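You operate a simulated robot arm through the tools that you are given. There is no shell and no other tool. Be economical: measure what you need, move in short steps, check, and stop when the job is done.

You run a simulated robot arm. Do the job below in one go: nothing can be reset, and whatever is moved stays where it is left.

Task
Put things in order on the top of the workbench. At the end: the clear measuring glass stands where the black sink stopper stood; the black sink stopper stands on top of the white tape box; the black bar brush is in the teal tub; the blue shaker stands where the clear measuring glass stood; the green shaker stands where the blue shaker stood; whatever was shut is shut again. Leave all else as you found it, and nothing knocked over.
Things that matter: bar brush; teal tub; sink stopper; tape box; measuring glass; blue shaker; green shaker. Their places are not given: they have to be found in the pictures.

Only the result counts: the job must be done as asked and must still hold three seconds after the hand-in. Knocking over, shifting, dropping, spilling or breaking anything else fails it. Lids that push on must go on centred and level and be pressed home; caps that screw on are set level and turned clockwise until they are tight.

Robot
A 5-joint arm with a two-finger parallel gripper, fixed in place. Base frame: the origin is at the foot of the arm, x ahead of it, y to its left, z up; the work surface is at about z = 0. Lengths are in cm, angles in rad, forces in N, time in s.
With the tool pointing down near the work surface it reaches from about 26 to 68 cm from the base axis. Its first joint turns from -1.152 to 1.152 rad. The tool tilts only in the upright plane through the base axis and itself; it spins freely about its own axis. Payload 2.9 kg.
The TCP is the grasp point between the finger pads, 3 cm short of the fingertips. In the tool frame z runs along the fingers and y along their closing line. The gripper opens to 11 cm. The fingers are 2 cm wide and 1 cm thick; the gripper's body (4.8 by 11.2 cm) begins 5.5 cm behind the TCP.
Orientation is that of the tool frame in the base frame, as a unit quaternion [x, y, z, w]. With the fingers straight down and closing along the base's y, the tool's x points along the base's -x, its y along +y and its z along -z.

Tools
- The arm moves only by the tool drive_tool. Its arguments are lists of equal length, an entry for each row: "offset": the shift along the tool's x, y, z in cm, a list of three; "delta_rot": the turn, a rotation vector about the tool's x, y, z in rad, a list of three; "claw": the finger opening in cm, from 0 to 11. In form: {"offset": [[tx, ty, tz], ...], "delta_rot": [[ax, ay, az], ...], "claw": [claw, ...]}. A call has 1 to 12 rows; each row is the pose to reach, as a shift and turn from the pose commanded when the call began, along the tool's axes at that moment. A row lasts 0.2 s, in which the tool goes at most 5 cm and 0.15 rad; a call with a longer step from one row to the next is refused whole, and so is a gripper value outside its range. Where a pose cannot be reached the arm comes as near as it can. A force on the tool above 40 N (or 10 N above the force at the start of the call, whichever is more), or a blocked arm, ends the call early, and 0.2 s more pass. Each finger travels about 10.8 cm/s and halts on what it meets, pressing with about 26 N; the grip force reading is that of the motor and also rises with nothing between the fingers. The clock runs only during rows and for 0.2 s after the last one: add rows that repeat a pose to give the fingers time. The reply holds the time, the measured pose of the TCP, the force on the tool along the base axes, the opening and the grip force, in the units named above and with some noise, and new pictures: "views" is both (left out), scene, wrist or none.
- Cameras (640 x 400 px; columns grow to the right, rows downward): "scene" is fixed at [3.64, -46.6, 59.27]; the picture's right is [0.78, -0.63, 0.00], its down [-0.46, -0.58, -0.67] and it looks along [0.42, 0.53, -0.74] (base axes); focal length 224 px, centre (320, 200). "wrist" rides on the gripper at [7.2, 1.7, -10.3] in the tool frame; the picture's right is [-0.23, 0.97, 0.00], its down [-0.76, -0.18, -0.62] and it looks along [-0.61, -0.14, 0.78] (tool axes); focal length 222 px, centre (320, 200).
- locate(camera, pixels): there is no depth. For up to 12 entries [column, row, z] of the newest picture of that camera ("zoom" is the newest enlarged one), the place [x, y] in the base frame at which the ray of that pixel passes the height z, good to about 0.3 cm, but the place of the scene camera against the robot may be out by one fixed shift of up to 1.8 cm in any direction. It takes no simulated time.
- inspect(camera, box): a new picture of the part [left, top, right, bottom] of that camera's present view, enlarged. It takes no simulated time.
- sign_off(): hands the job in; it is judged then, once.

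Work in short steps. Measure before you move; look again where a grasp or a placing could have gone wrong, and mend it. You have 80 turns and 170 pictures in all, those below and enlarged ones among them. Open the gripper and draw the arm clear of the work before you hand the job in, unless the task says otherwise.

The tools are called after "Call:" as name(argument=value, ...) on one line, values as JSON. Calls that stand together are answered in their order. drive_tool: Moves the arm, as the interface text tells. Its arguments: {"type":"object","properties":{"offset":{"type":"array","items":{"type":"array","items":{"type":"number"}}},"delta_rot":{"type":"array","items":{"type":"array","items":{"type":"number"}}},"claw":{"type":"array","items":{"type":"number"}},"views":{"type":"string","enum":["both","scene","wrist","none"]}},"required":["offset","delta_rot","claw"]} The other tools are called the same way: locate (camera, pixels) gives the place at which the rays of pixels pass given heights; inspect (camera, box) takes an enlarged picture of a part of a camera's view; sign_off () hands the job in.

At the start:

```text
time_s: 0.0
eef_pos: [36.53, -25.69, 39.18]
ee_rot: [-0.001, 1.0, 0.0, 0.0]
wrist_force: [0.9, -0.7, -0.5]
finger_gap: 11.02
finger_force: 0.1
```

scene: 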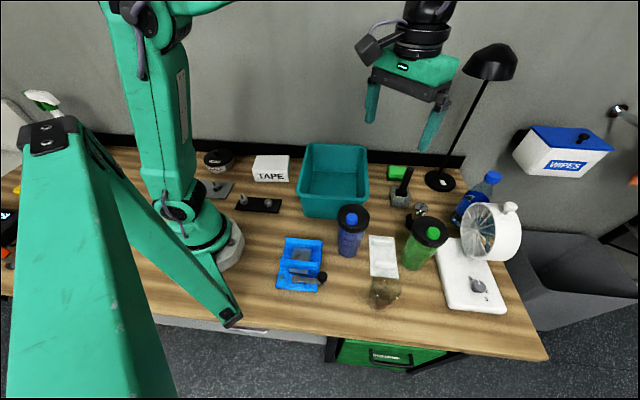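
wrist: 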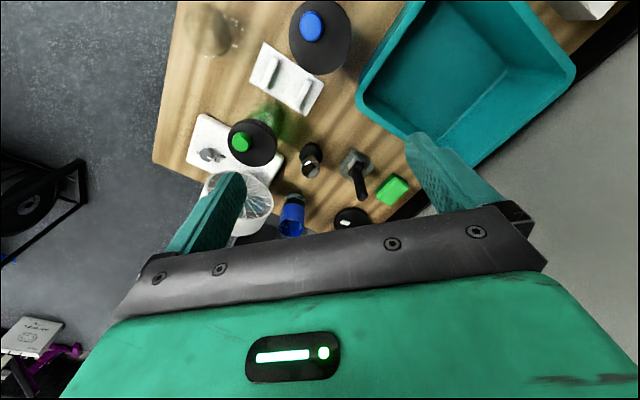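

The scene shows the tub (335,180), tape box (271,168), blue shaker (351,230), green shaker (425,243) and probably the measuring glass at (384,292). I enlarge to identify the brush and stopper.

Call:
inspect(camera="scene", box=[190, 130, 350, 230])

Call:
inspect(camera="scene", box=[260, 220, 420, 320])

Call:
inspect(camera="scene", box=[370, 150, 530, 250])

```text
4.00 times, centred on (270, 180) of scene
```

zoom: 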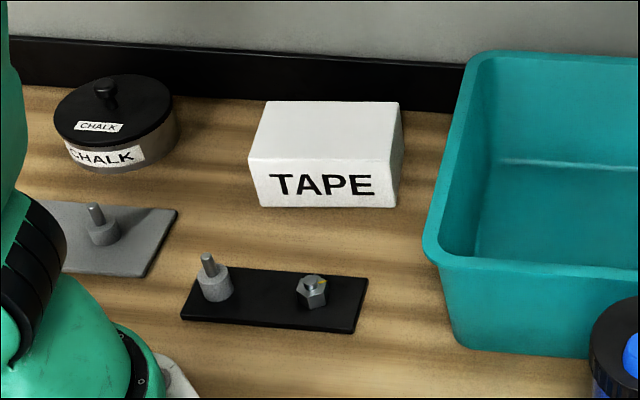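

```text
4.00 times, centred on (340, 270) of scene
```

zoom: 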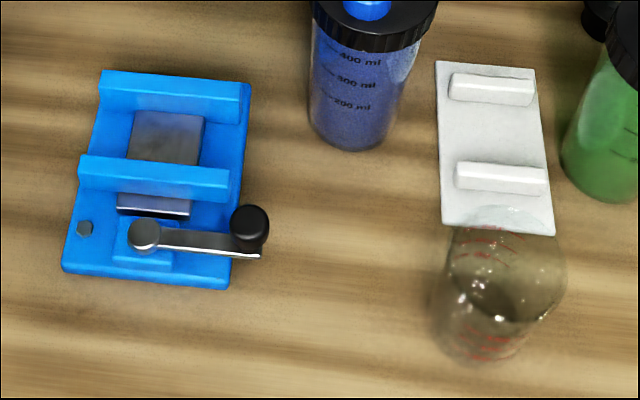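

```text
4.00 times, centred on (450, 200) of scene
```

zoom: 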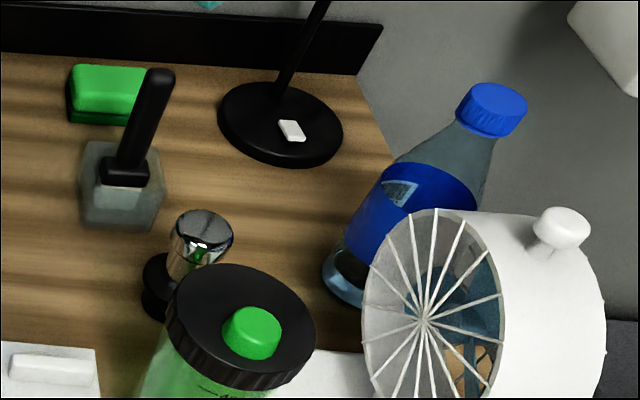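

The stopper is likely the chrome-knobbed black thing at (418,212) and the brush the black handle with a bristle block at (402,190). I locate the main points in both cameras to find the scene camera's shift.

Call:
locate(camera="scene", pixels=[[257, 179, 0], [253, 181, 0], [289, 181, 0], [347, 256, 0], [378, 305, 0], [411, 268, 0], [400, 206, 0], [412, 228, 0], [370, 235, 0], [397, 278, 0], [440, 188, 1], [389, 178, 0]])

Call:
locate(camera="wrist", pixels=[[265, 42, 0], [324, 77, 0], [247, 82, 0], [306, 116, 0], [208, 28, 0], [253, 142, 15], [311, 25, 15], [310, 165, 0], [355, 165, 0], [352, 220, 1], [208, 155, 0], [375, 200, 0]])

Call:
inspect(camera="wrist", box=[180, 0, 340, 100])

Call:
inspect(camera="wrist", box=[260, 110, 420, 210])

```text
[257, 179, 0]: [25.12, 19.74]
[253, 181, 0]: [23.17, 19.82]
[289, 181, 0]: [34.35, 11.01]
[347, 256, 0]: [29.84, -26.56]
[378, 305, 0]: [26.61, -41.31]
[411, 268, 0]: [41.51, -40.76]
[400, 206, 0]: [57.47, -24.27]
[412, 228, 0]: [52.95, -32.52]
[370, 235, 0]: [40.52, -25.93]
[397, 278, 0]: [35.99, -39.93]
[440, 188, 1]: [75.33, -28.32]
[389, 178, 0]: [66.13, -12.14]
```

```text
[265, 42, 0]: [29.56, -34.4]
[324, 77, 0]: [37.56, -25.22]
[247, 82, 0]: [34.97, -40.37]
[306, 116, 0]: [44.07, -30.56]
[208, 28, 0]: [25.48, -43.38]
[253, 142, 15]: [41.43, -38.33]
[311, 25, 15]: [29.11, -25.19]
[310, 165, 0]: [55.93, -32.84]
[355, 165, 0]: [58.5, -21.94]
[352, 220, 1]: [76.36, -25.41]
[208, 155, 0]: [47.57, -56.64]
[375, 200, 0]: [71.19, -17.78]
```

```text
4.00 times, centred on (260, 50) of wrist
```

zoom: 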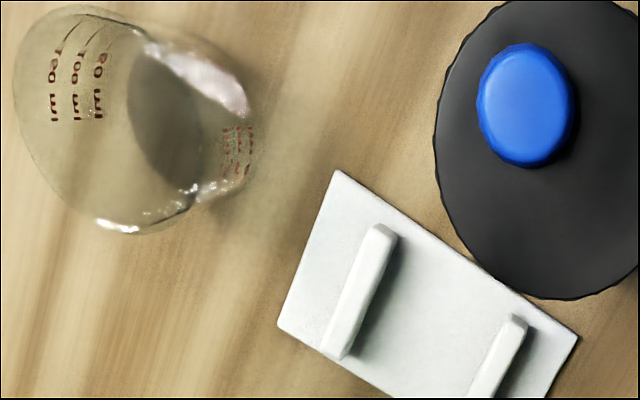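

```text
4.00 times, centred on (340, 160) of wrist
```

zoom: 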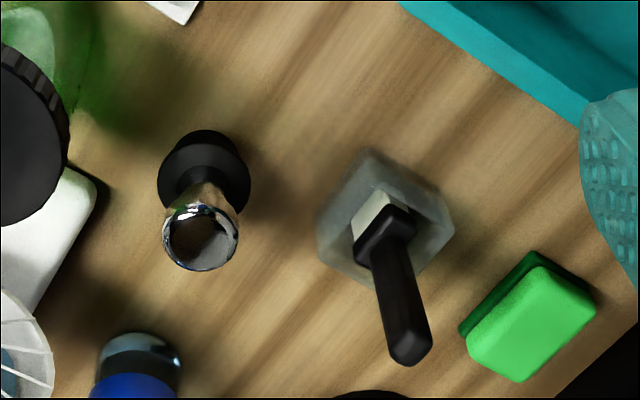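

Scene shift looks like about 1–2 cm. I lower and shift the hand toward the stopper/brush for a closer wrist view.

Call:
drive_tool(offset=[[0, -1, 4], [-1, -1, 8], [-2, -1, 11]], delta_rot=[[0, 0, 0], [0, 0, 0], [0, 0, 0]], claw=[11, 11, 11], views="wrist")

```text
time_s: 0.8
eef_pos: [38.23, -26.78, 28.06]
ee_rot: [0.0, 1.0, 0.0, 0.001]
wrist_force: [0.1, -0.9, -0.4]
finger_gap: 10.95
finger_force: 0.1
```

wrist: 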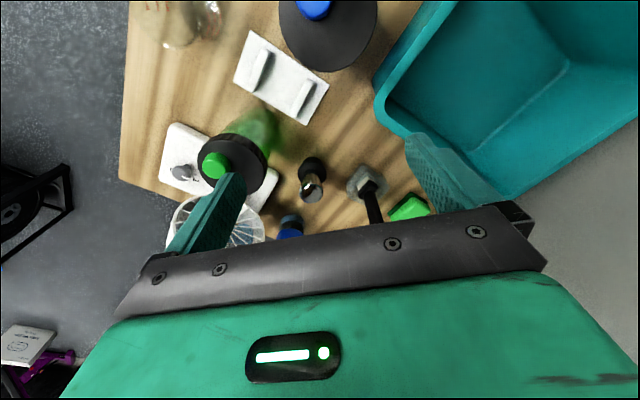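

Stopper at (312,178), brush at (368,190). I enlarge and triangulate with the first view.

Call:
inspect(camera="wrist", box=[270, 130, 430, 230])

Call:
inspect(camera="wrist", box=[140, 90, 300, 190])

Call:
inspect(camera="scene", box=[375, 150, 455, 250])

```text
4.00 times, centred on (350, 180) of wrist
```

zoom: 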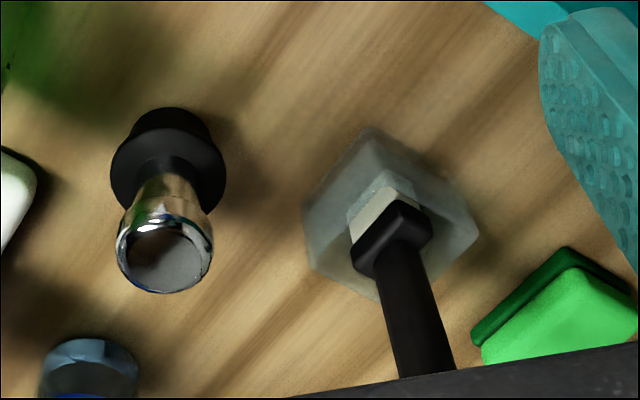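

```text
4.00 times, centred on (220, 140) of wrist
```

zoom: 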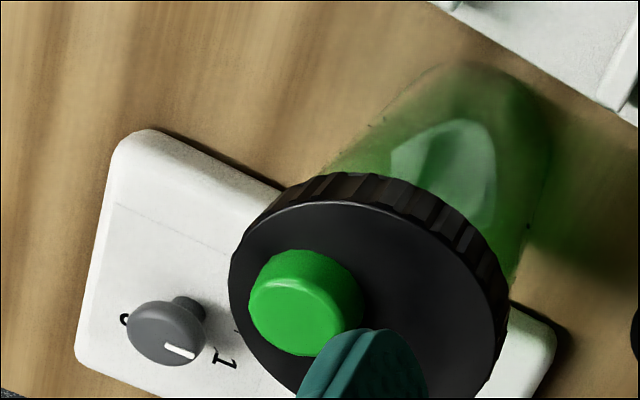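

```text
4.00 times, centred on (415, 200) of scene
```

zoom: 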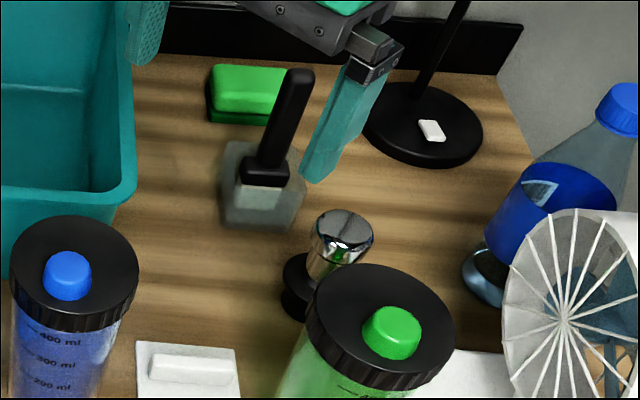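

Triangulating: stopper near (52.2,-31.3), knob top at z≈7–9; green shaker near (40.8,-39) about 16 high. I move above the stopper at z 22 and look.

Call:
drive_tool(offset=[[-4, -1.5, 0], [-8, -3, 2], [-12, -4, 4], [-14, -4.5, 6], [-14, -4.5, 6]], delta_rot=[[0, 0, 0], [0, 0, 0], [0, 0, 0], [0, 0, 0], [0, 0, 0]], claw=[11, 11, 11, 11, 11])

```text
time_s: 2.0
eef_pos: [52.6, -31.46, 21.97]
ee_rot: [0.0, 1.0, -0.001, 0.0]
wrist_force: [-0.4, -1.0, -0.6]
finger_gap: 10.99
finger_force: 0.0
```

scene: 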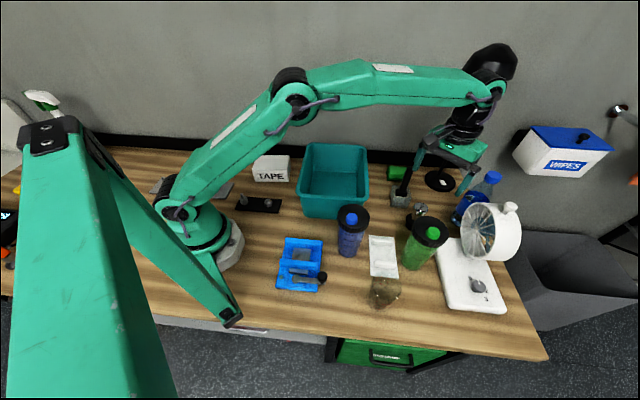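
wrist: 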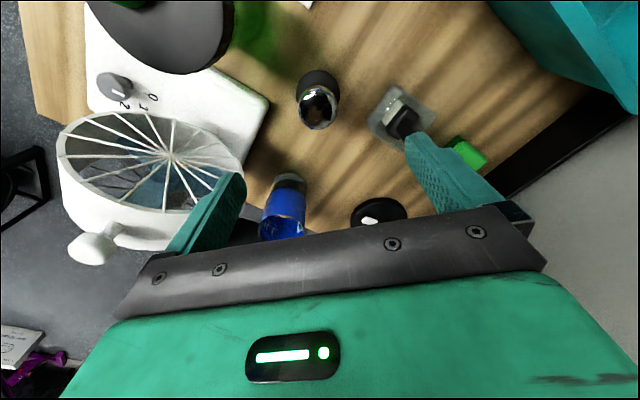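

The lamp shade (490,60) appears close to the wrist joint, and the fan close to the left finger; I check by zoom.

Call:
inspect(camera="scene", box=[400, 30, 560, 130])

Call:
inspect(camera="scene", box=[380, 130, 540, 230])

Call:
locate(camera="wrist", pixels=[[318, 108, 9], [318, 108, 7], [317, 80, 2], [401, 117, 0], [401, 117, 3], [398, 95, 3]])

Call:
inspect(camera="wrist", box=[280, 60, 440, 160])

```text
4.00 times, centred on (480, 80) of scene
```

zoom: 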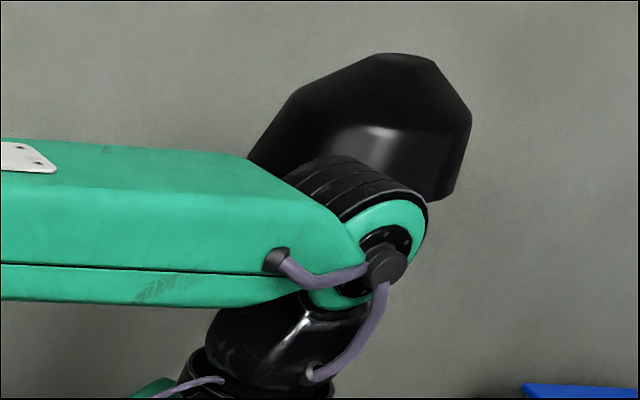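

```text
4.00 times, centred on (460, 180) of scene
```

zoom: 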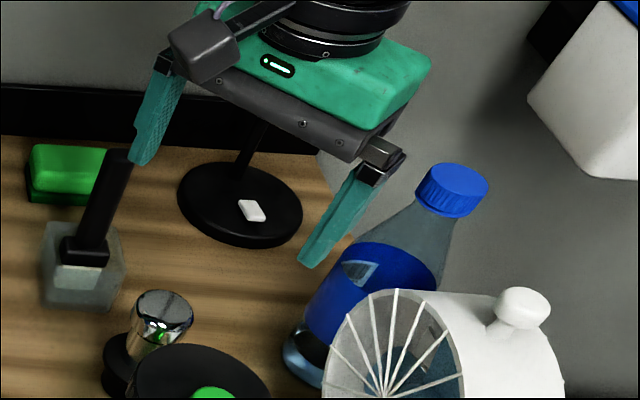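

```text
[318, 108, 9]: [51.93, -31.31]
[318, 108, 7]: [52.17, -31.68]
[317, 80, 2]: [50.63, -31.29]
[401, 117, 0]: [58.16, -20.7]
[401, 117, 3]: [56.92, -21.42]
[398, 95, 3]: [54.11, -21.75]
```

```text
4.00 times, centred on (360, 110) of wrist
```

zoom: 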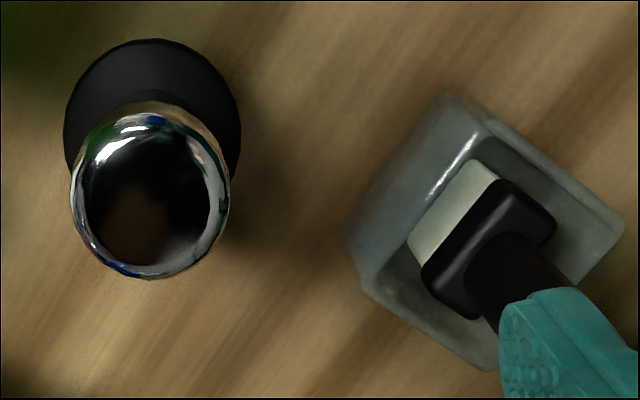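

Knob is centred at about (52.0,-31.4), top z≈10. I go down to z 14 for a check.

Call:
drive_tool(offset=[[0.4, 0, 4], [0.6, 0, 8]], delta_rot=[[0, 0, 0], [0, 0, 0]], claw=[9, 8], views="wrist")

```text
time_s: 2.6
eef_pos: [51.92, -31.16, 14.06]
ee_rot: [0.0, 1.0, 0.0, 0.001]
wrist_force: [-0.4, -0.3, 0.1]
finger_gap: 8.01
finger_force: 0.0
```

wrist: 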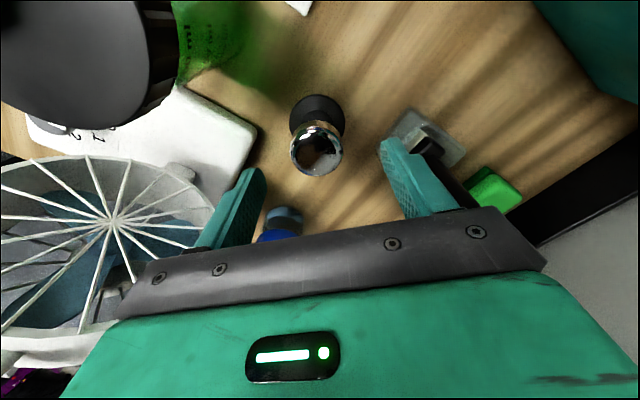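

Knob centred at (316,148), consistent with an on-axis knob at z≈8.7. I descend 6.2 cm and close.

Call:
drive_tool(offset=[[0, -0.2, 4], [0, -0.2, 6.2], [0, -0.2, 6.2], [0, -0.2, 6.2], [0, -0.2, 6.2], [0, -0.2, 6.2]], delta_rot=[[0, 0, 0], [0, 0, 0], [0, 0, 0], [0, 0, 0], [0, 0, 0], [0, 0, 0]], claw=[8, 7, 4, 2, 2, 2])

```text
time_s: 4.0
eef_pos: [51.87, -31.42, 7.95]
ee_rot: [0.0, 1.0, 0.0, 0.0]
wrist_force: [0.8, 0.4, 0.6]
finger_gap: 4.01
finger_force: 25.6
```

scene: 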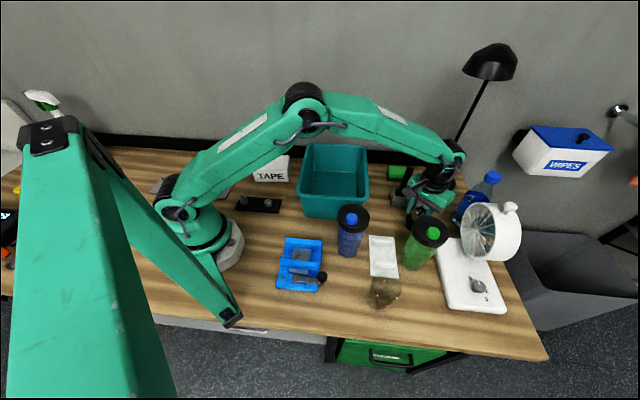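
wrist: 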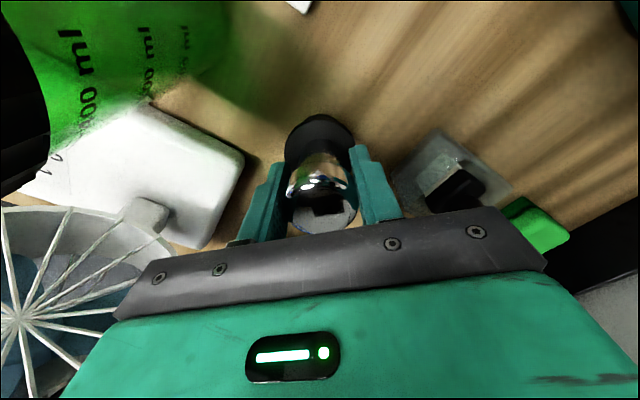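

Gripped at 4.0 cm. I lift straight to z≈28 and then carry toward the tape box, look before placing.

Call:
drive_tool(offset=[[0, 0, -5], [0, 0, -10], [0, 0, -15], [0, 0, -20], [2.5, 4, -21], [5, 8, -21], [7.5, 12, -21], [10, 16, -21], [12, 20, -21], [14, 24, -21], [16, 28, -21], [18, 32, -21]], delta_rot=[[0, 0, 0], [0, 0, 0], [0, 0, 0], [0, 0, 0], [0, 0, 0], [0, 0, 0], [0, 0, 0], [0, 0, 0], [0, 0, 0], [0, 0, 0], [0, 0, 0], [0, 0, 0]], claw=[2, 2, 2, 2, 2, 2, 2, 2, 2, 2, 2, 2], views="both")

```text
time_s: 6.6
eef_pos: [33.86, 0.35, 28.94]
ee_rot: [0.0, 1.0, 0.0, 0.0]
wrist_force: [0.1, -0.6, -0.6]
finger_gap: 3.99
finger_force: 26.2
```

scene: 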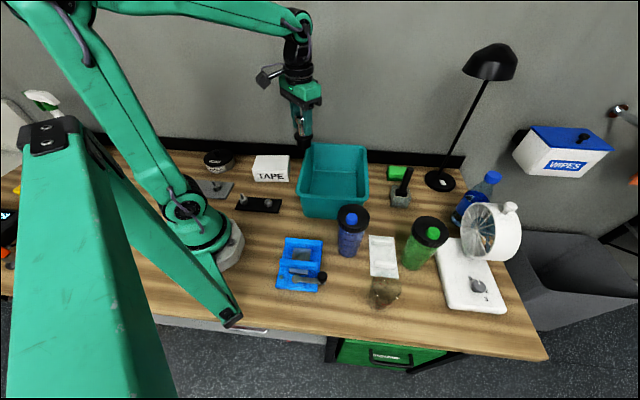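
wrist: 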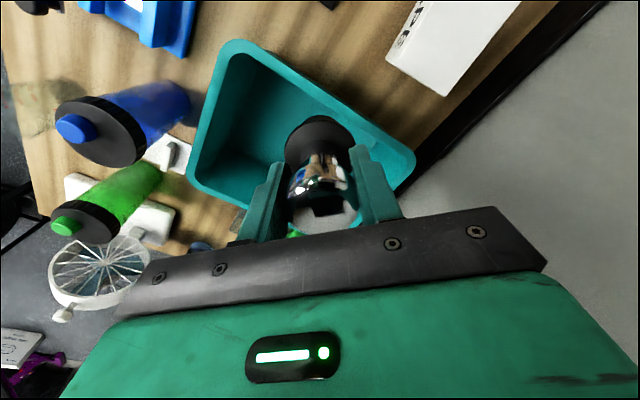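

The tape box is at upper right of the wrist view (450,40). I move 11 cm further in y and slightly back for a full view.

Call:
drive_tool(offset=[[1, 4, 0], [2, 8, 0], [3, 11, 0], [3, 11, 0]], delta_rot=[[0, 0, 0], [0, 0, 0], [0, 0, 0], [0, 0, 0]], claw=[2, 2, 2, 2], views="wrist")

Call:
inspect(camera="wrist", box=[280, 0, 440, 100])

```text
time_s: 7.6
eef_pos: [30.75, 11.42, 28.94]
ee_rot: [0.0, 1.0, 0.0, 0.0]
wrist_force: [0.3, 0.4, -0.5]
finger_gap: 3.96
finger_force: 26.0
```

wrist: 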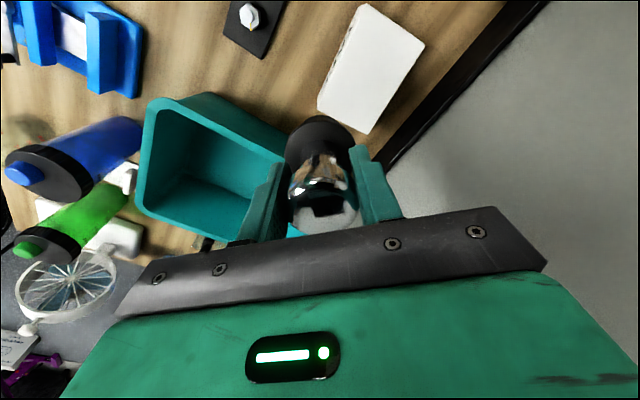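

```text
4.00 times, centred on (360, 50) of wrist
```

zoom: 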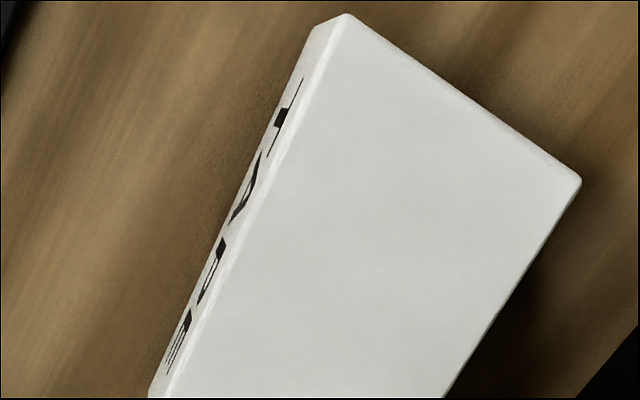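

Box top corners are (365,4),(425,46),(370,133),(319,100). I locate them at candidate heights.

Call:
locate(camera="wrist", pixels=[[366, 4, 6], [425, 46, 6], [370, 134, 6], [318, 101, 6], [371, 69, 6], [371, 69, 4], [371, 69, 8], [358, 6, 0], [317, 99, 0]])

Call:
inspect(camera="wrist", box=[290, 60, 410, 135])

Call:
locate(camera="scene", pixels=[[255, 181.5, 0], [289.5, 182, 0], [252, 169.5, 6], [289, 170, 6], [290, 156, 6], [256.5, 156, 6], [252, 169.5, 5], [289, 170, 5], [289, 170, 7]])

```text
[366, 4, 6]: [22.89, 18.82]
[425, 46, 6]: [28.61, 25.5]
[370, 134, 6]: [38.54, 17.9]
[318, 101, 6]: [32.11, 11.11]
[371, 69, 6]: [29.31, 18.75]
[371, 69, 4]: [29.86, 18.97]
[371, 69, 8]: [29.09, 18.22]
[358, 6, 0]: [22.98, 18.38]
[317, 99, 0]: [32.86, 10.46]
```

```text
5.33 times, centred on (350, 98) of wrist
```

zoom: 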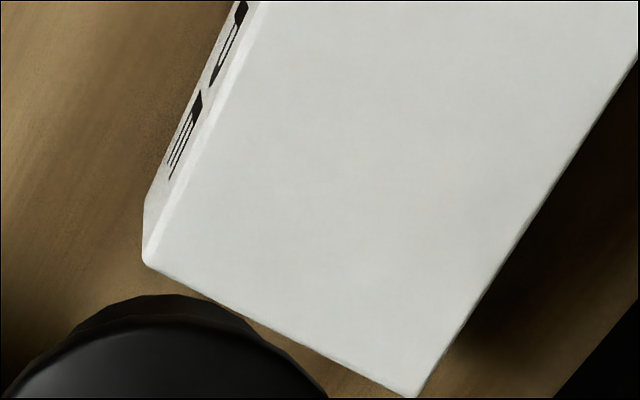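

```text
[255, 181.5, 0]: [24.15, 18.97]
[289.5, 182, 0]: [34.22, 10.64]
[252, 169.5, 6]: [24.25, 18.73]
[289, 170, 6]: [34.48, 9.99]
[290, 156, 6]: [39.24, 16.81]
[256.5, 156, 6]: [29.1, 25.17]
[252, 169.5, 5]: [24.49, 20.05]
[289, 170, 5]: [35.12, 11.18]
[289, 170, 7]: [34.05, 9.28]
```

Tape box top centre ≈ (30.5,18.3), top z≈6. I move over and descend to stopper bottom ≈ 1 cm above it.

Call:
drive_tool(offset=[[0.1, 4, 0], [0.25, 6.9, 2], [0.25, 6.9, 6], [0.25, 6.9, 10], [0.25, 6.9, 13.5], [0.25, 6.9, 13.5]], delta_rot=[[0, 0, 0], [0, 0, 0], [0, 0, 0], [0, 0, 0], [0, 0, 0], [0, 0, 0]], claw=[2, 2, 2, 2, 2, 2])

Call:
inspect(camera="scene", box=[200, 110, 360, 210])

Call:
inspect(camera="wrist", box=[240, 40, 440, 165])

```text
time_s: 9.0
eef_pos: [30.48, 18.52, 15.28]
ee_rot: [0.0, 1.0, 0.0, 0.0]
wrist_force: [-1.3, 0.3, -0.6]
finger_gap: 3.98
finger_force: 26.2
```

scene: 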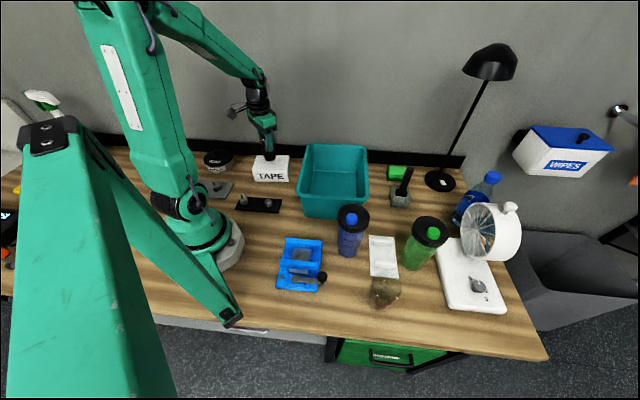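
wrist: 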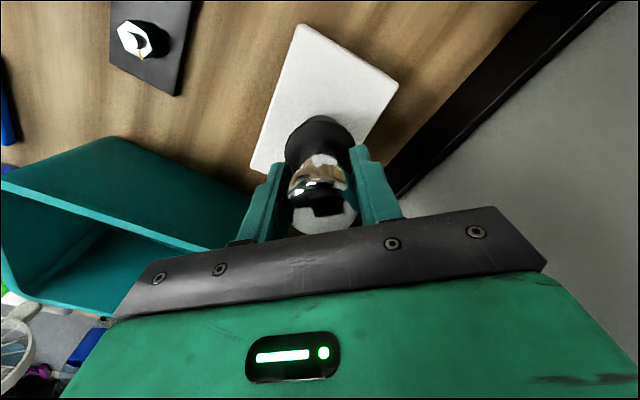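

```text
4.00 times, centred on (280, 160) of scene
```

zoom: 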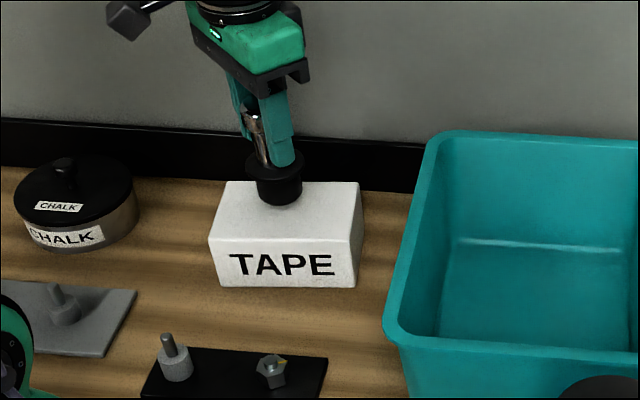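

```text
3.20 times, centred on (340, 102) of wrist
```

zoom: 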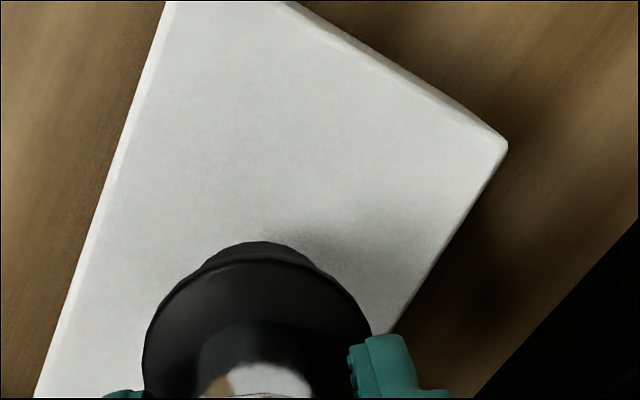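

Stopper hangs over the box's middle. I lower gently in small steps watching the force.

Call:
drive_tool(offset=[[0, 0, 0.4], [0, 0, 0.8], [0, 0, 1.1]], delta_rot=[[0, 0, 0], [0, 0, 0], [0, 0, 0]], claw=[2, 2, 2], views="scene")

Call:
inspect(camera="scene", box=[240, 130, 304, 170])

```text
time_s: 9.8
eef_pos: [30.59, 18.54, 14.26]
ee_rot: [0.0, 1.0, 0.001, 0.0]
wrist_force: [0.0, -0.1, -1.5]
finger_gap: 3.97
finger_force: 26.1
```

scene: 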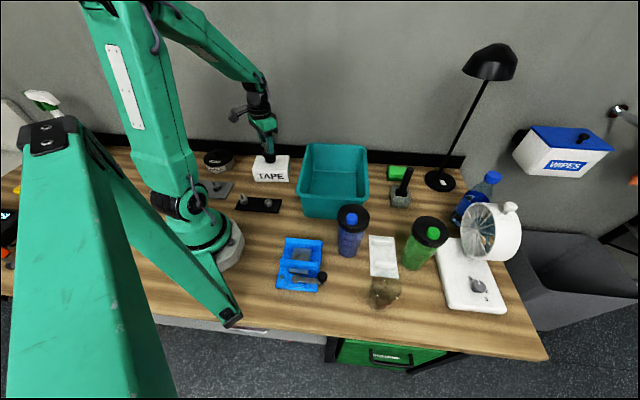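

```text
10.00 times, centred on (272, 150) of scene
```

zoom: 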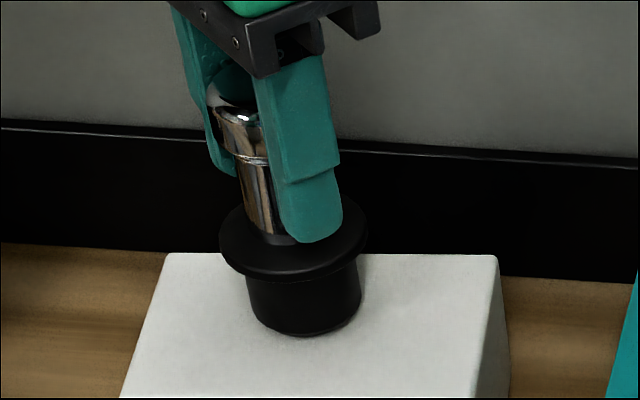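

Bottom sits close to the box, no contact force yet. A few more tiny steps down.

Call:
drive_tool(offset=[[0, 0, 0.2], [0, 0, 0.4]], delta_rot=[[0, 0, 0], [0, 0, 0]], claw=[2, 2], views="none")

Call:
inspect(camera="scene", box=[240, 130, 304, 170])

```text
time_s: 10.4
eef_pos: [30.55, 18.4, 13.92]
ee_rot: [0.0, 1.0, 0.0, 0.0]
wrist_force: [-3.6, 0.1, 8.1]
finger_gap: 3.98
finger_force: 26.6
```

```text
10.00 times, centred on (272, 150) of scene
```

zoom: 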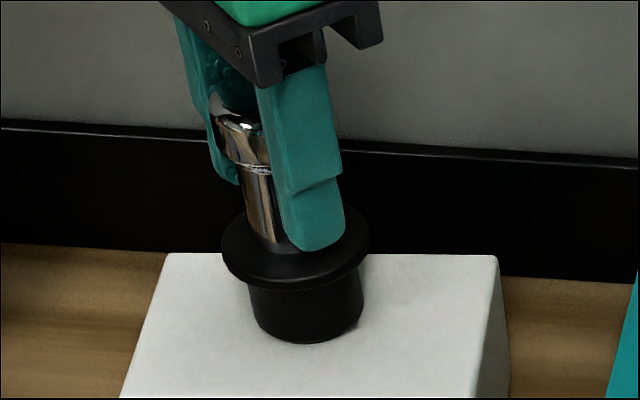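

Contact (8 N at z 13.9). I release and rise.

Call:
drive_tool(offset=[[0, 0, -0.1], [0, 0, -0.1], [0, 0, -0.1], [0, 0, -4], [0, 0, -8], [0, 0, -13]], delta_rot=[[0, 0, 0], [0, 0, 0], [0, 0, 0], [0, 0, 0], [0, 0, 0], [0, 0, 0]], claw=[5, 7, 7, 7, 7, 7], views="scene")

Call:
inspect(camera="scene", box=[230, 120, 326, 180])

```text
time_s: 11.8
eef_pos: [30.49, 18.35, 26.86]
ee_rot: [0.0, 1.0, 0.001, 0.0]
wrist_force: [-0.4, -0.9, -0.2]
finger_gap: 6.98
finger_force: 0.1
```

scene: 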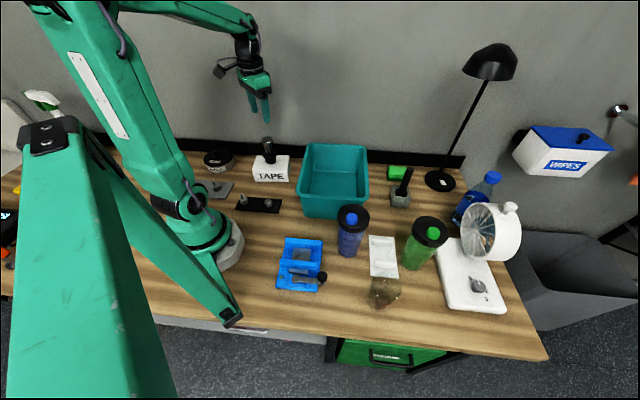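

```text
6.67 times, centred on (278, 150) of scene
```

zoom: 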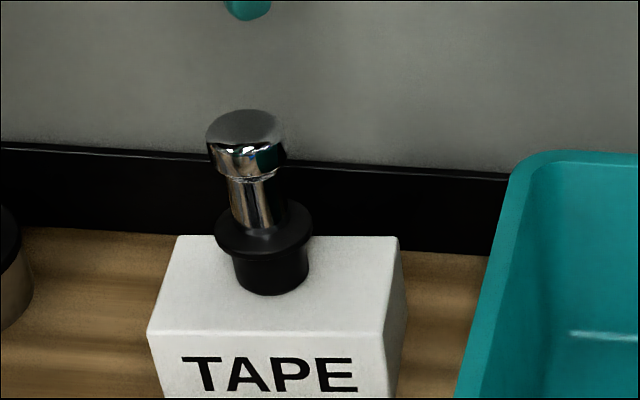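

Stopper stands on the box. Now I travel toward the measuring glass.

Call:
drive_tool(offset=[[-2, -4.5, 0], [-4, -9, 0], [-4, -14, 0], [-4, -19, 0], [-4, -24, 0], [-4, -29, 0], [-4, -34, 0], [-3, -39, 0], [-2, -43, 0], [-2, -47, 0], [-2, -51, 0], [-2, -55, 0]], delta_rot=[[0, 0, 0], [0, 0, 0], [0, 0, 0], [0, 0, 0], [0, 0, 0], [0, 0, 0], [0, 0, 0], [0, 0, 0], [0, 0, 0], [0, 0, 0], [0, 0, 0], [0, 0, 0]], claw=[9, 11, 11, 11, 11, 11, 11, 11, 11, 11, 11, 11], views="wrist")

Call:
inspect(camera="wrist", box=[200, 0, 440, 150])

```text
refused: row 8 steps farther than a row can; nothing moved
```

```text
2.67 times, centred on (320, 75) of wrist
```

zoom: 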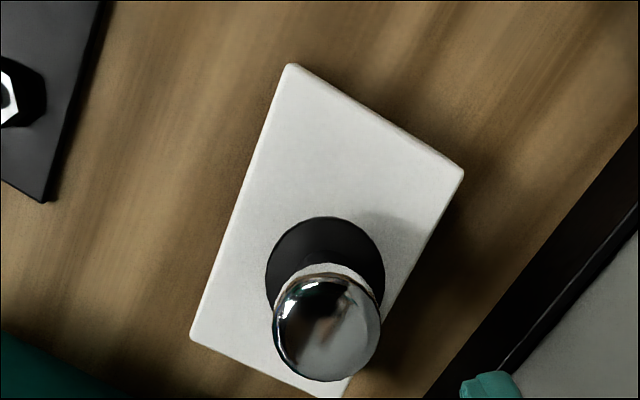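

A step was slightly too long; I resend with shorter steps.

Call:
drive_tool(offset=[[-2, -4.5, 0], [-4, -9, 0], [-4, -13.9, 0], [-4, -18.8, 0], [-4, -23.7, 0], [-4, -28.6, 0], [-4, -33.5, 0], [-3.5, -38.4, 0], [-3, -43, 0], [-2.5, -47, 0], [-2, -51, 0], [-2, -55, 0]], delta_rot=[[0, 0, 0], [0, 0, 0], [0, 0, 0], [0, 0, 0], [0, 0, 0], [0, 0, 0], [0, 0, 0], [0, 0, 0], [0, 0, 0], [0, 0, 0], [0, 0, 0], [0, 0, 0]], claw=[9, 11, 11, 11, 11, 11, 11, 11, 11, 11, 11, 11], views="both")

Call:
inspect(camera="wrist", box=[200, 0, 440, 150])

```text
time_s: 14.4
eef_pos: [32.71, -36.66, 27.07]
ee_rot: [0.0, 1.0, -0.001, 0.0]
wrist_force: [0.5, -0.5, -1.0]
finger_gap: 10.99
finger_force: 0.0
```

scene: 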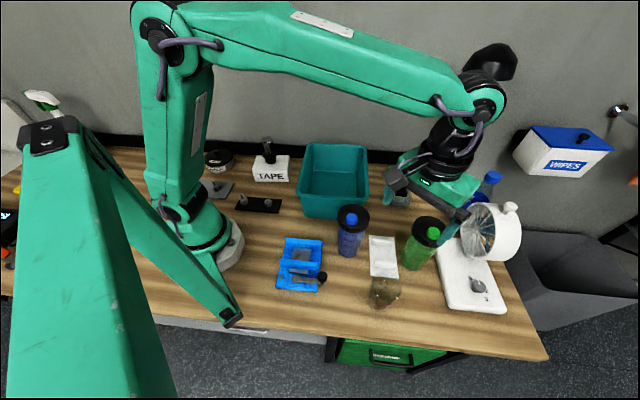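
wrist: 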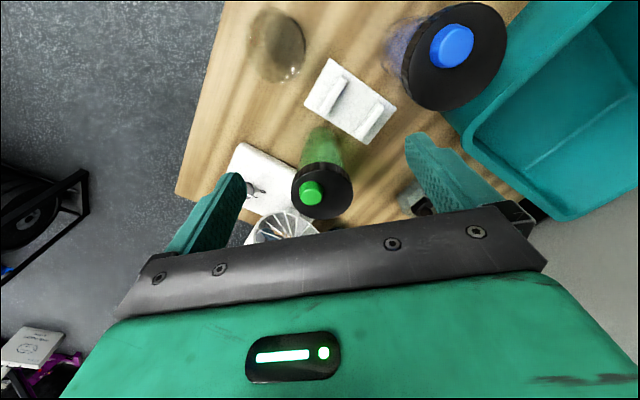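

```text
2.67 times, centred on (320, 75) of wrist
```

zoom: 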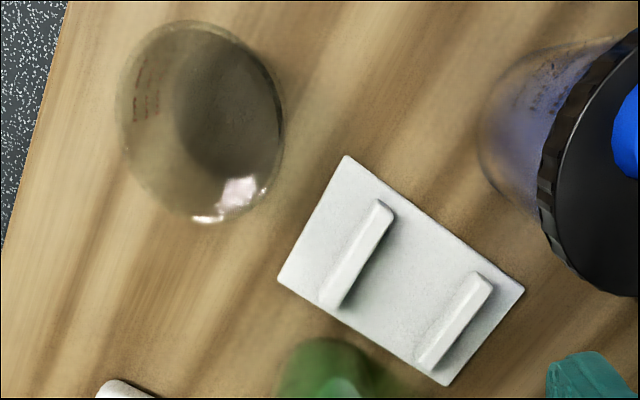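

Glass base at about (286,39), rim centred (276,46). I locate it at several heights.

Call:
locate(camera="wrist", pixels=[[286, 39, 0.5], [276, 45.5, 8], [276, 45.5, 10], [276, 45.5, 6], [246, 40, 9], [306, 50, 9], [269, 8, 9], [277, 84, 9], [321, 190, 16], [453, 47, 16]])

Call:
locate(camera="scene", pixels=[[381, 302, 0], [386.5, 284, 8], [386.5, 284, 10], [375, 305, 0]])

Call:
inspect(camera="scene", box=[340, 260, 436, 320])

```text
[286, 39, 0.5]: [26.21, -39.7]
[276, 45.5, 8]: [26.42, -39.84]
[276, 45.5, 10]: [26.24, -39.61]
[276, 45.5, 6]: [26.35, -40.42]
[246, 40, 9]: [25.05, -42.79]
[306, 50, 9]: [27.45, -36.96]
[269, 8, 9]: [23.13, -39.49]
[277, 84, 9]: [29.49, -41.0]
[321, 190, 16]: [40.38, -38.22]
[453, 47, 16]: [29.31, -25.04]
```

```text
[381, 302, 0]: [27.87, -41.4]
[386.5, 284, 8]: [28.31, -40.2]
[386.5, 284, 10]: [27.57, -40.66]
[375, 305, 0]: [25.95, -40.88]
```

```text
6.67 times, centred on (388, 290) of scene
```

zoom: 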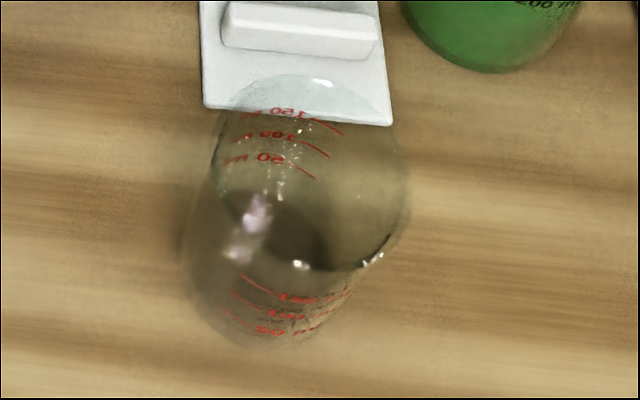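

Glass centre ≈ (26.3,-39.8), rim ~6.5 cm wide, ~9 high. I go over it to z 14.5 and check centring.

Call:
drive_tool(offset=[[3.5, -1.5, 2], [6.4, -3.15, 5], [6.4, -3.15, 9], [6.4, -3.15, 12.5], [6.4, -3.15, 12.5]], delta_rot=[[0, 0, 0], [0, 0, 0], [0, 0, 0], [0, 0, 0], [0, 0, 0]], claw=[11, 11, 11, 11, 11], views="both")

Call:
inspect(camera="wrist", box=[200, 60, 440, 210])

Call:
inspect(camera="scene", box=[340, 230, 436, 320])

```text
time_s: 15.6
eef_pos: [26.13, -39.54, 14.26]
ee_rot: [0.0, 1.0, -0.001, 0.0]
wrist_force: [0.4, 0.4, 0.8]
finger_gap: 11.0
finger_force: 0.0
```

scene: 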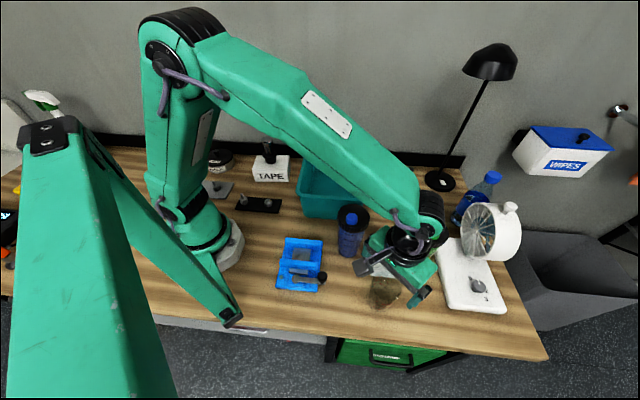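
wrist: 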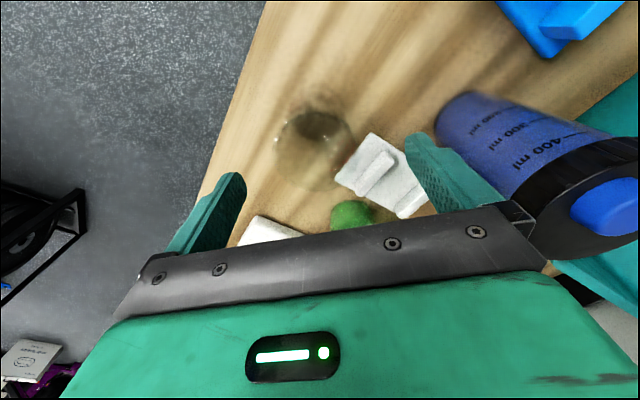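

```text
2.67 times, centred on (320, 135) of wrist
```

zoom: 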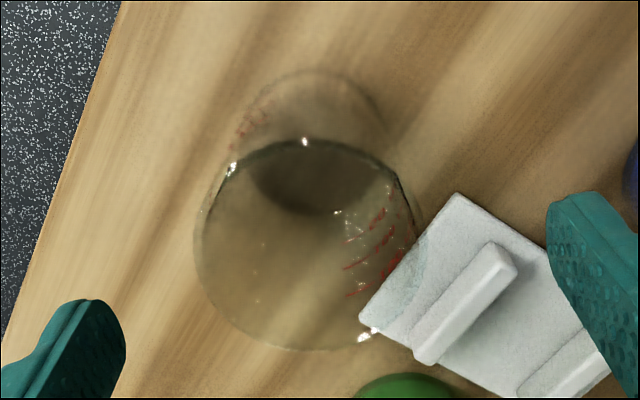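

```text
4.44 times, centred on (388, 275) of scene
```

zoom: 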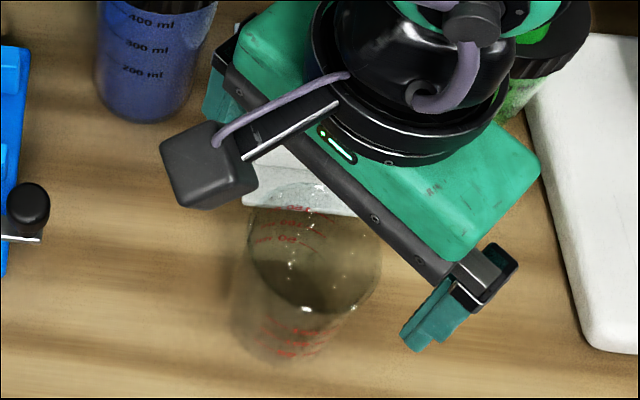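

Glass is nearly on axis, about 0.3 cm toward -y. I shift and descend to z≈5.5, then close.

Call:
drive_tool(offset=[[0, -0.3, 3], [0, -0.3, 6], [0, -0.3, 8.8], [0, -0.3, 8.8], [0, -0.3, 8.8], [0, -0.3, 8.8], [0, -0.3, 8.8]], delta_rot=[[0, 0, 0], [0, 0, 0], [0, 0, 0], [0, 0, 0], [0, 0, 0], [0, 0, 0], [0, 0, 0]], claw=[10.5, 10.5, 10.5, 8, 6, 4.5, 4.5], views="wrist")

```text
time_s: 17.2
eef_pos: [26.29, -40.03, 5.86]
ee_rot: [-0.001, 1.0, 0.0, 0.0]
wrist_force: [0.1, -0.2, -0.3]
finger_gap: 6.47
finger_force: 26.4
```

wrist: 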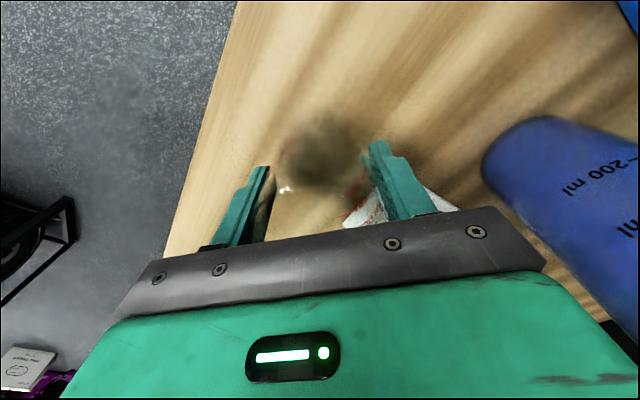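

Gripped at 6.47 cm. I lift and carry over to (51.9,-31.4).

Call:
drive_tool(offset=[[0, 0, -4], [0, 0, -9], [0, 0, -14], [0, 0, -18], [0, 0, -21], [-4.4, 1.5, -21], [-8.8, 3, -21], [-13.2, 4.5, -21], [-17.6, 6, -21], [-22, 7.5, -21], [-25.6, 8.6, -21], [-25.6, 8.6, -21]], delta_rot=[[0, 0, 0], [0, 0, 0], [0, 0, 0], [0, 0, 0], [0, 0, 0], [0, 0, 0], [0, 0, 0], [0, 0, 0], [0, 0, 0], [0, 0, 0], [0, 0, 0], [0, 0, 0]], claw=[4.5, 4.5, 4.5, 4.5, 4.5, 4.5, 4.5, 4.5, 4.5, 4.5, 4.5, 4.5], views="both")

```text
time_s: 19.8
eef_pos: [51.8, -31.3, 26.37]
ee_rot: [-0.001, 1.0, 0.0, 0.0]
wrist_force: [-0.3, 0.4, -1.2]
finger_gap: 6.47
finger_force: 25.6
```

scene: 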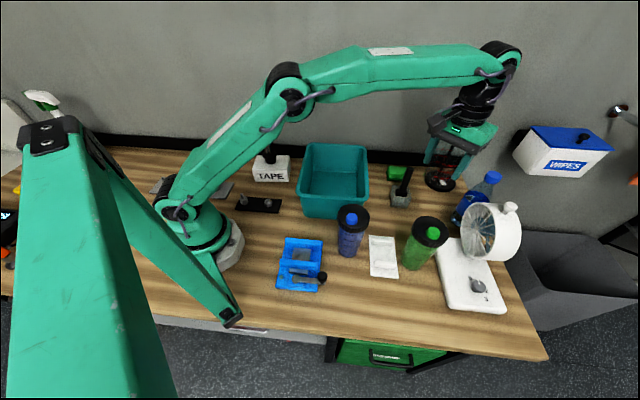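
wrist: 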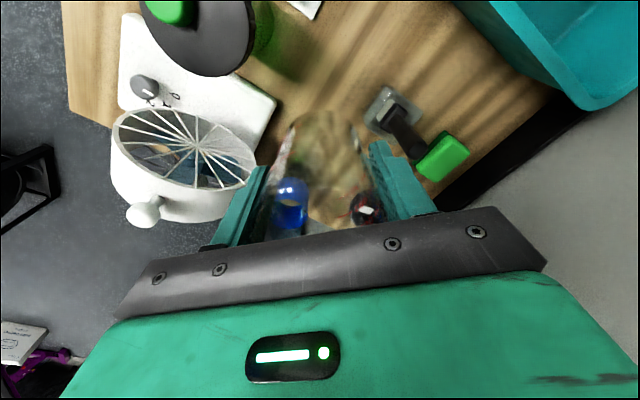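

Holding fine. I descend to ~0.5 cm above the table and look.

Call:
drive_tool(offset=[[0, 0, 4.5], [0, 0, 9], [0, 0, 13.5], [0, 0, 17], [0, 0, 19.5], [0, 0, 20.3]], delta_rot=[[0, 0, 0], [0, 0, 0], [0, 0, 0], [0, 0, 0], [0, 0, 0], [0, 0, 0]], claw=[4.5, 4.5, 4.5, 4.5, 4.5, 4.5], views="both")

```text
time_s: 21.2
eef_pos: [51.78, -31.37, 6.17]
ee_rot: [0.0, 1.0, 0.0, 0.0]
wrist_force: [0.2, -0.7, -2.1]
finger_gap: 6.47
finger_force: 26.4
```

scene: 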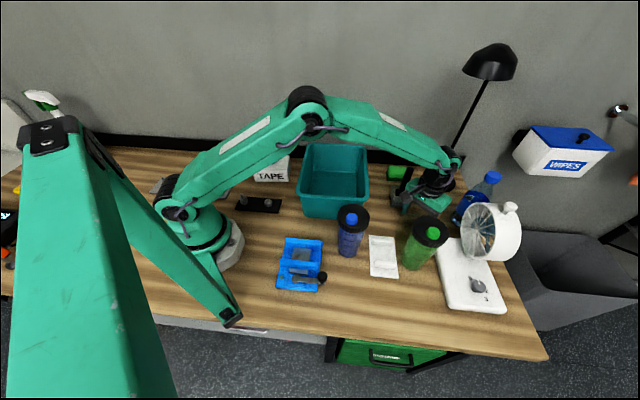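
wrist: 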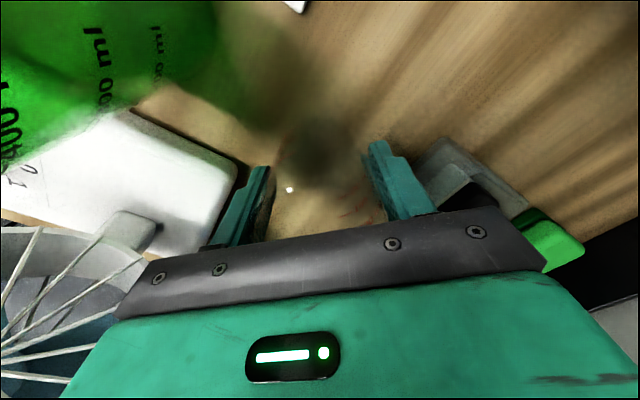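

Near the table; lowering in tiny steps until contact.

Call:
drive_tool(offset=[[0, 0, 0.25], [0, 0, 0.45], [0, 0, 0.6]], delta_rot=[[0, 0, 0], [0, 0, 0], [0, 0, 0]], claw=[4.5, 4.5, 4.5], views="none")

```text
time_s: 22.0
eef_pos: [51.75, -31.39, 5.71]
ee_rot: [0.0, 1.0, 0.0, -0.001]
wrist_force: [-1.2, 0.6, 0.5]
finger_gap: 6.45
finger_force: 25.8
```

Call:
drive_tool(offset=[[0, 0, 0.15], [0, 0, 0.3]], delta_rot=[[0, 0, 0], [0, 0, 0]], claw=[4.5, 4.5], views="none")

```text
time_s: 22.6
eef_pos: [51.94, -31.38, 5.62]
ee_rot: [0.0, 1.0, -0.002, 0.003]
wrist_force: [-3.1, 4.2, 18.9]
finger_gap: 6.45
finger_force: 25.9
```

Contact reached (19 N). I ease up 0.2, open to 8.2 and rise.

Call:
drive_tool(offset=[[0, 0, -0.2], [0, 0, -0.2], [0, 0, -0.2], [0, 0, -3], [0, 0, -7], [0, 0, -12], [0, 0, -17], [0, 0, -21]], delta_rot=[[0, 0, 0], [0, 0, 0], [0, 0, 0], [0, 0, 0], [0, 0, 0], [0, 0, 0], [0, 0, 0], [0, 0, 0]], claw=[6.4, 8, 8.2, 8.2, 8.2, 9, 10, 11], views="both")

Call:
inspect(camera="wrist", box=[240, 20, 480, 170])

```text
time_s: 24.4
eef_pos: [51.75, -31.25, 26.2]
ee_rot: [0.0, 1.0, 0.0, -0.001]
wrist_force: [-0.5, 0.3, -0.8]
finger_gap: 11.0
finger_force: 0.1
```

scene: 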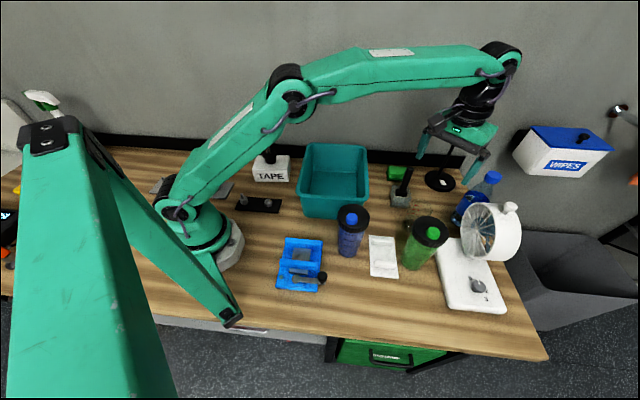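
wrist: 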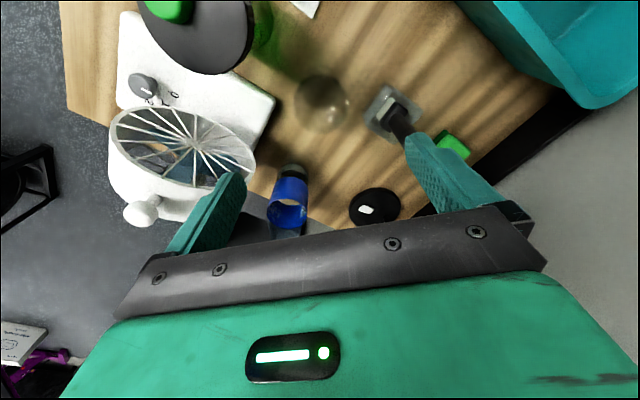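

```text
2.67 times, centred on (360, 95) of wrist
```

zoom: 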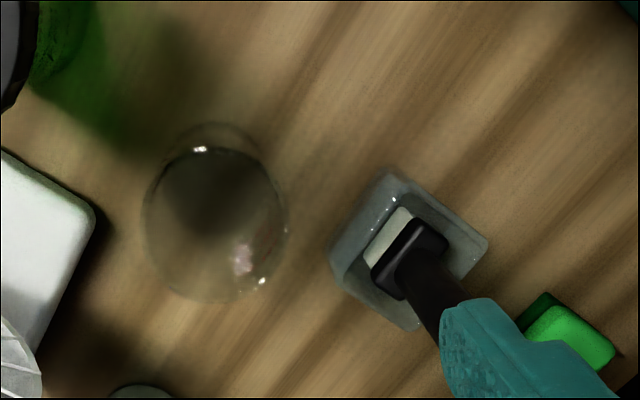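

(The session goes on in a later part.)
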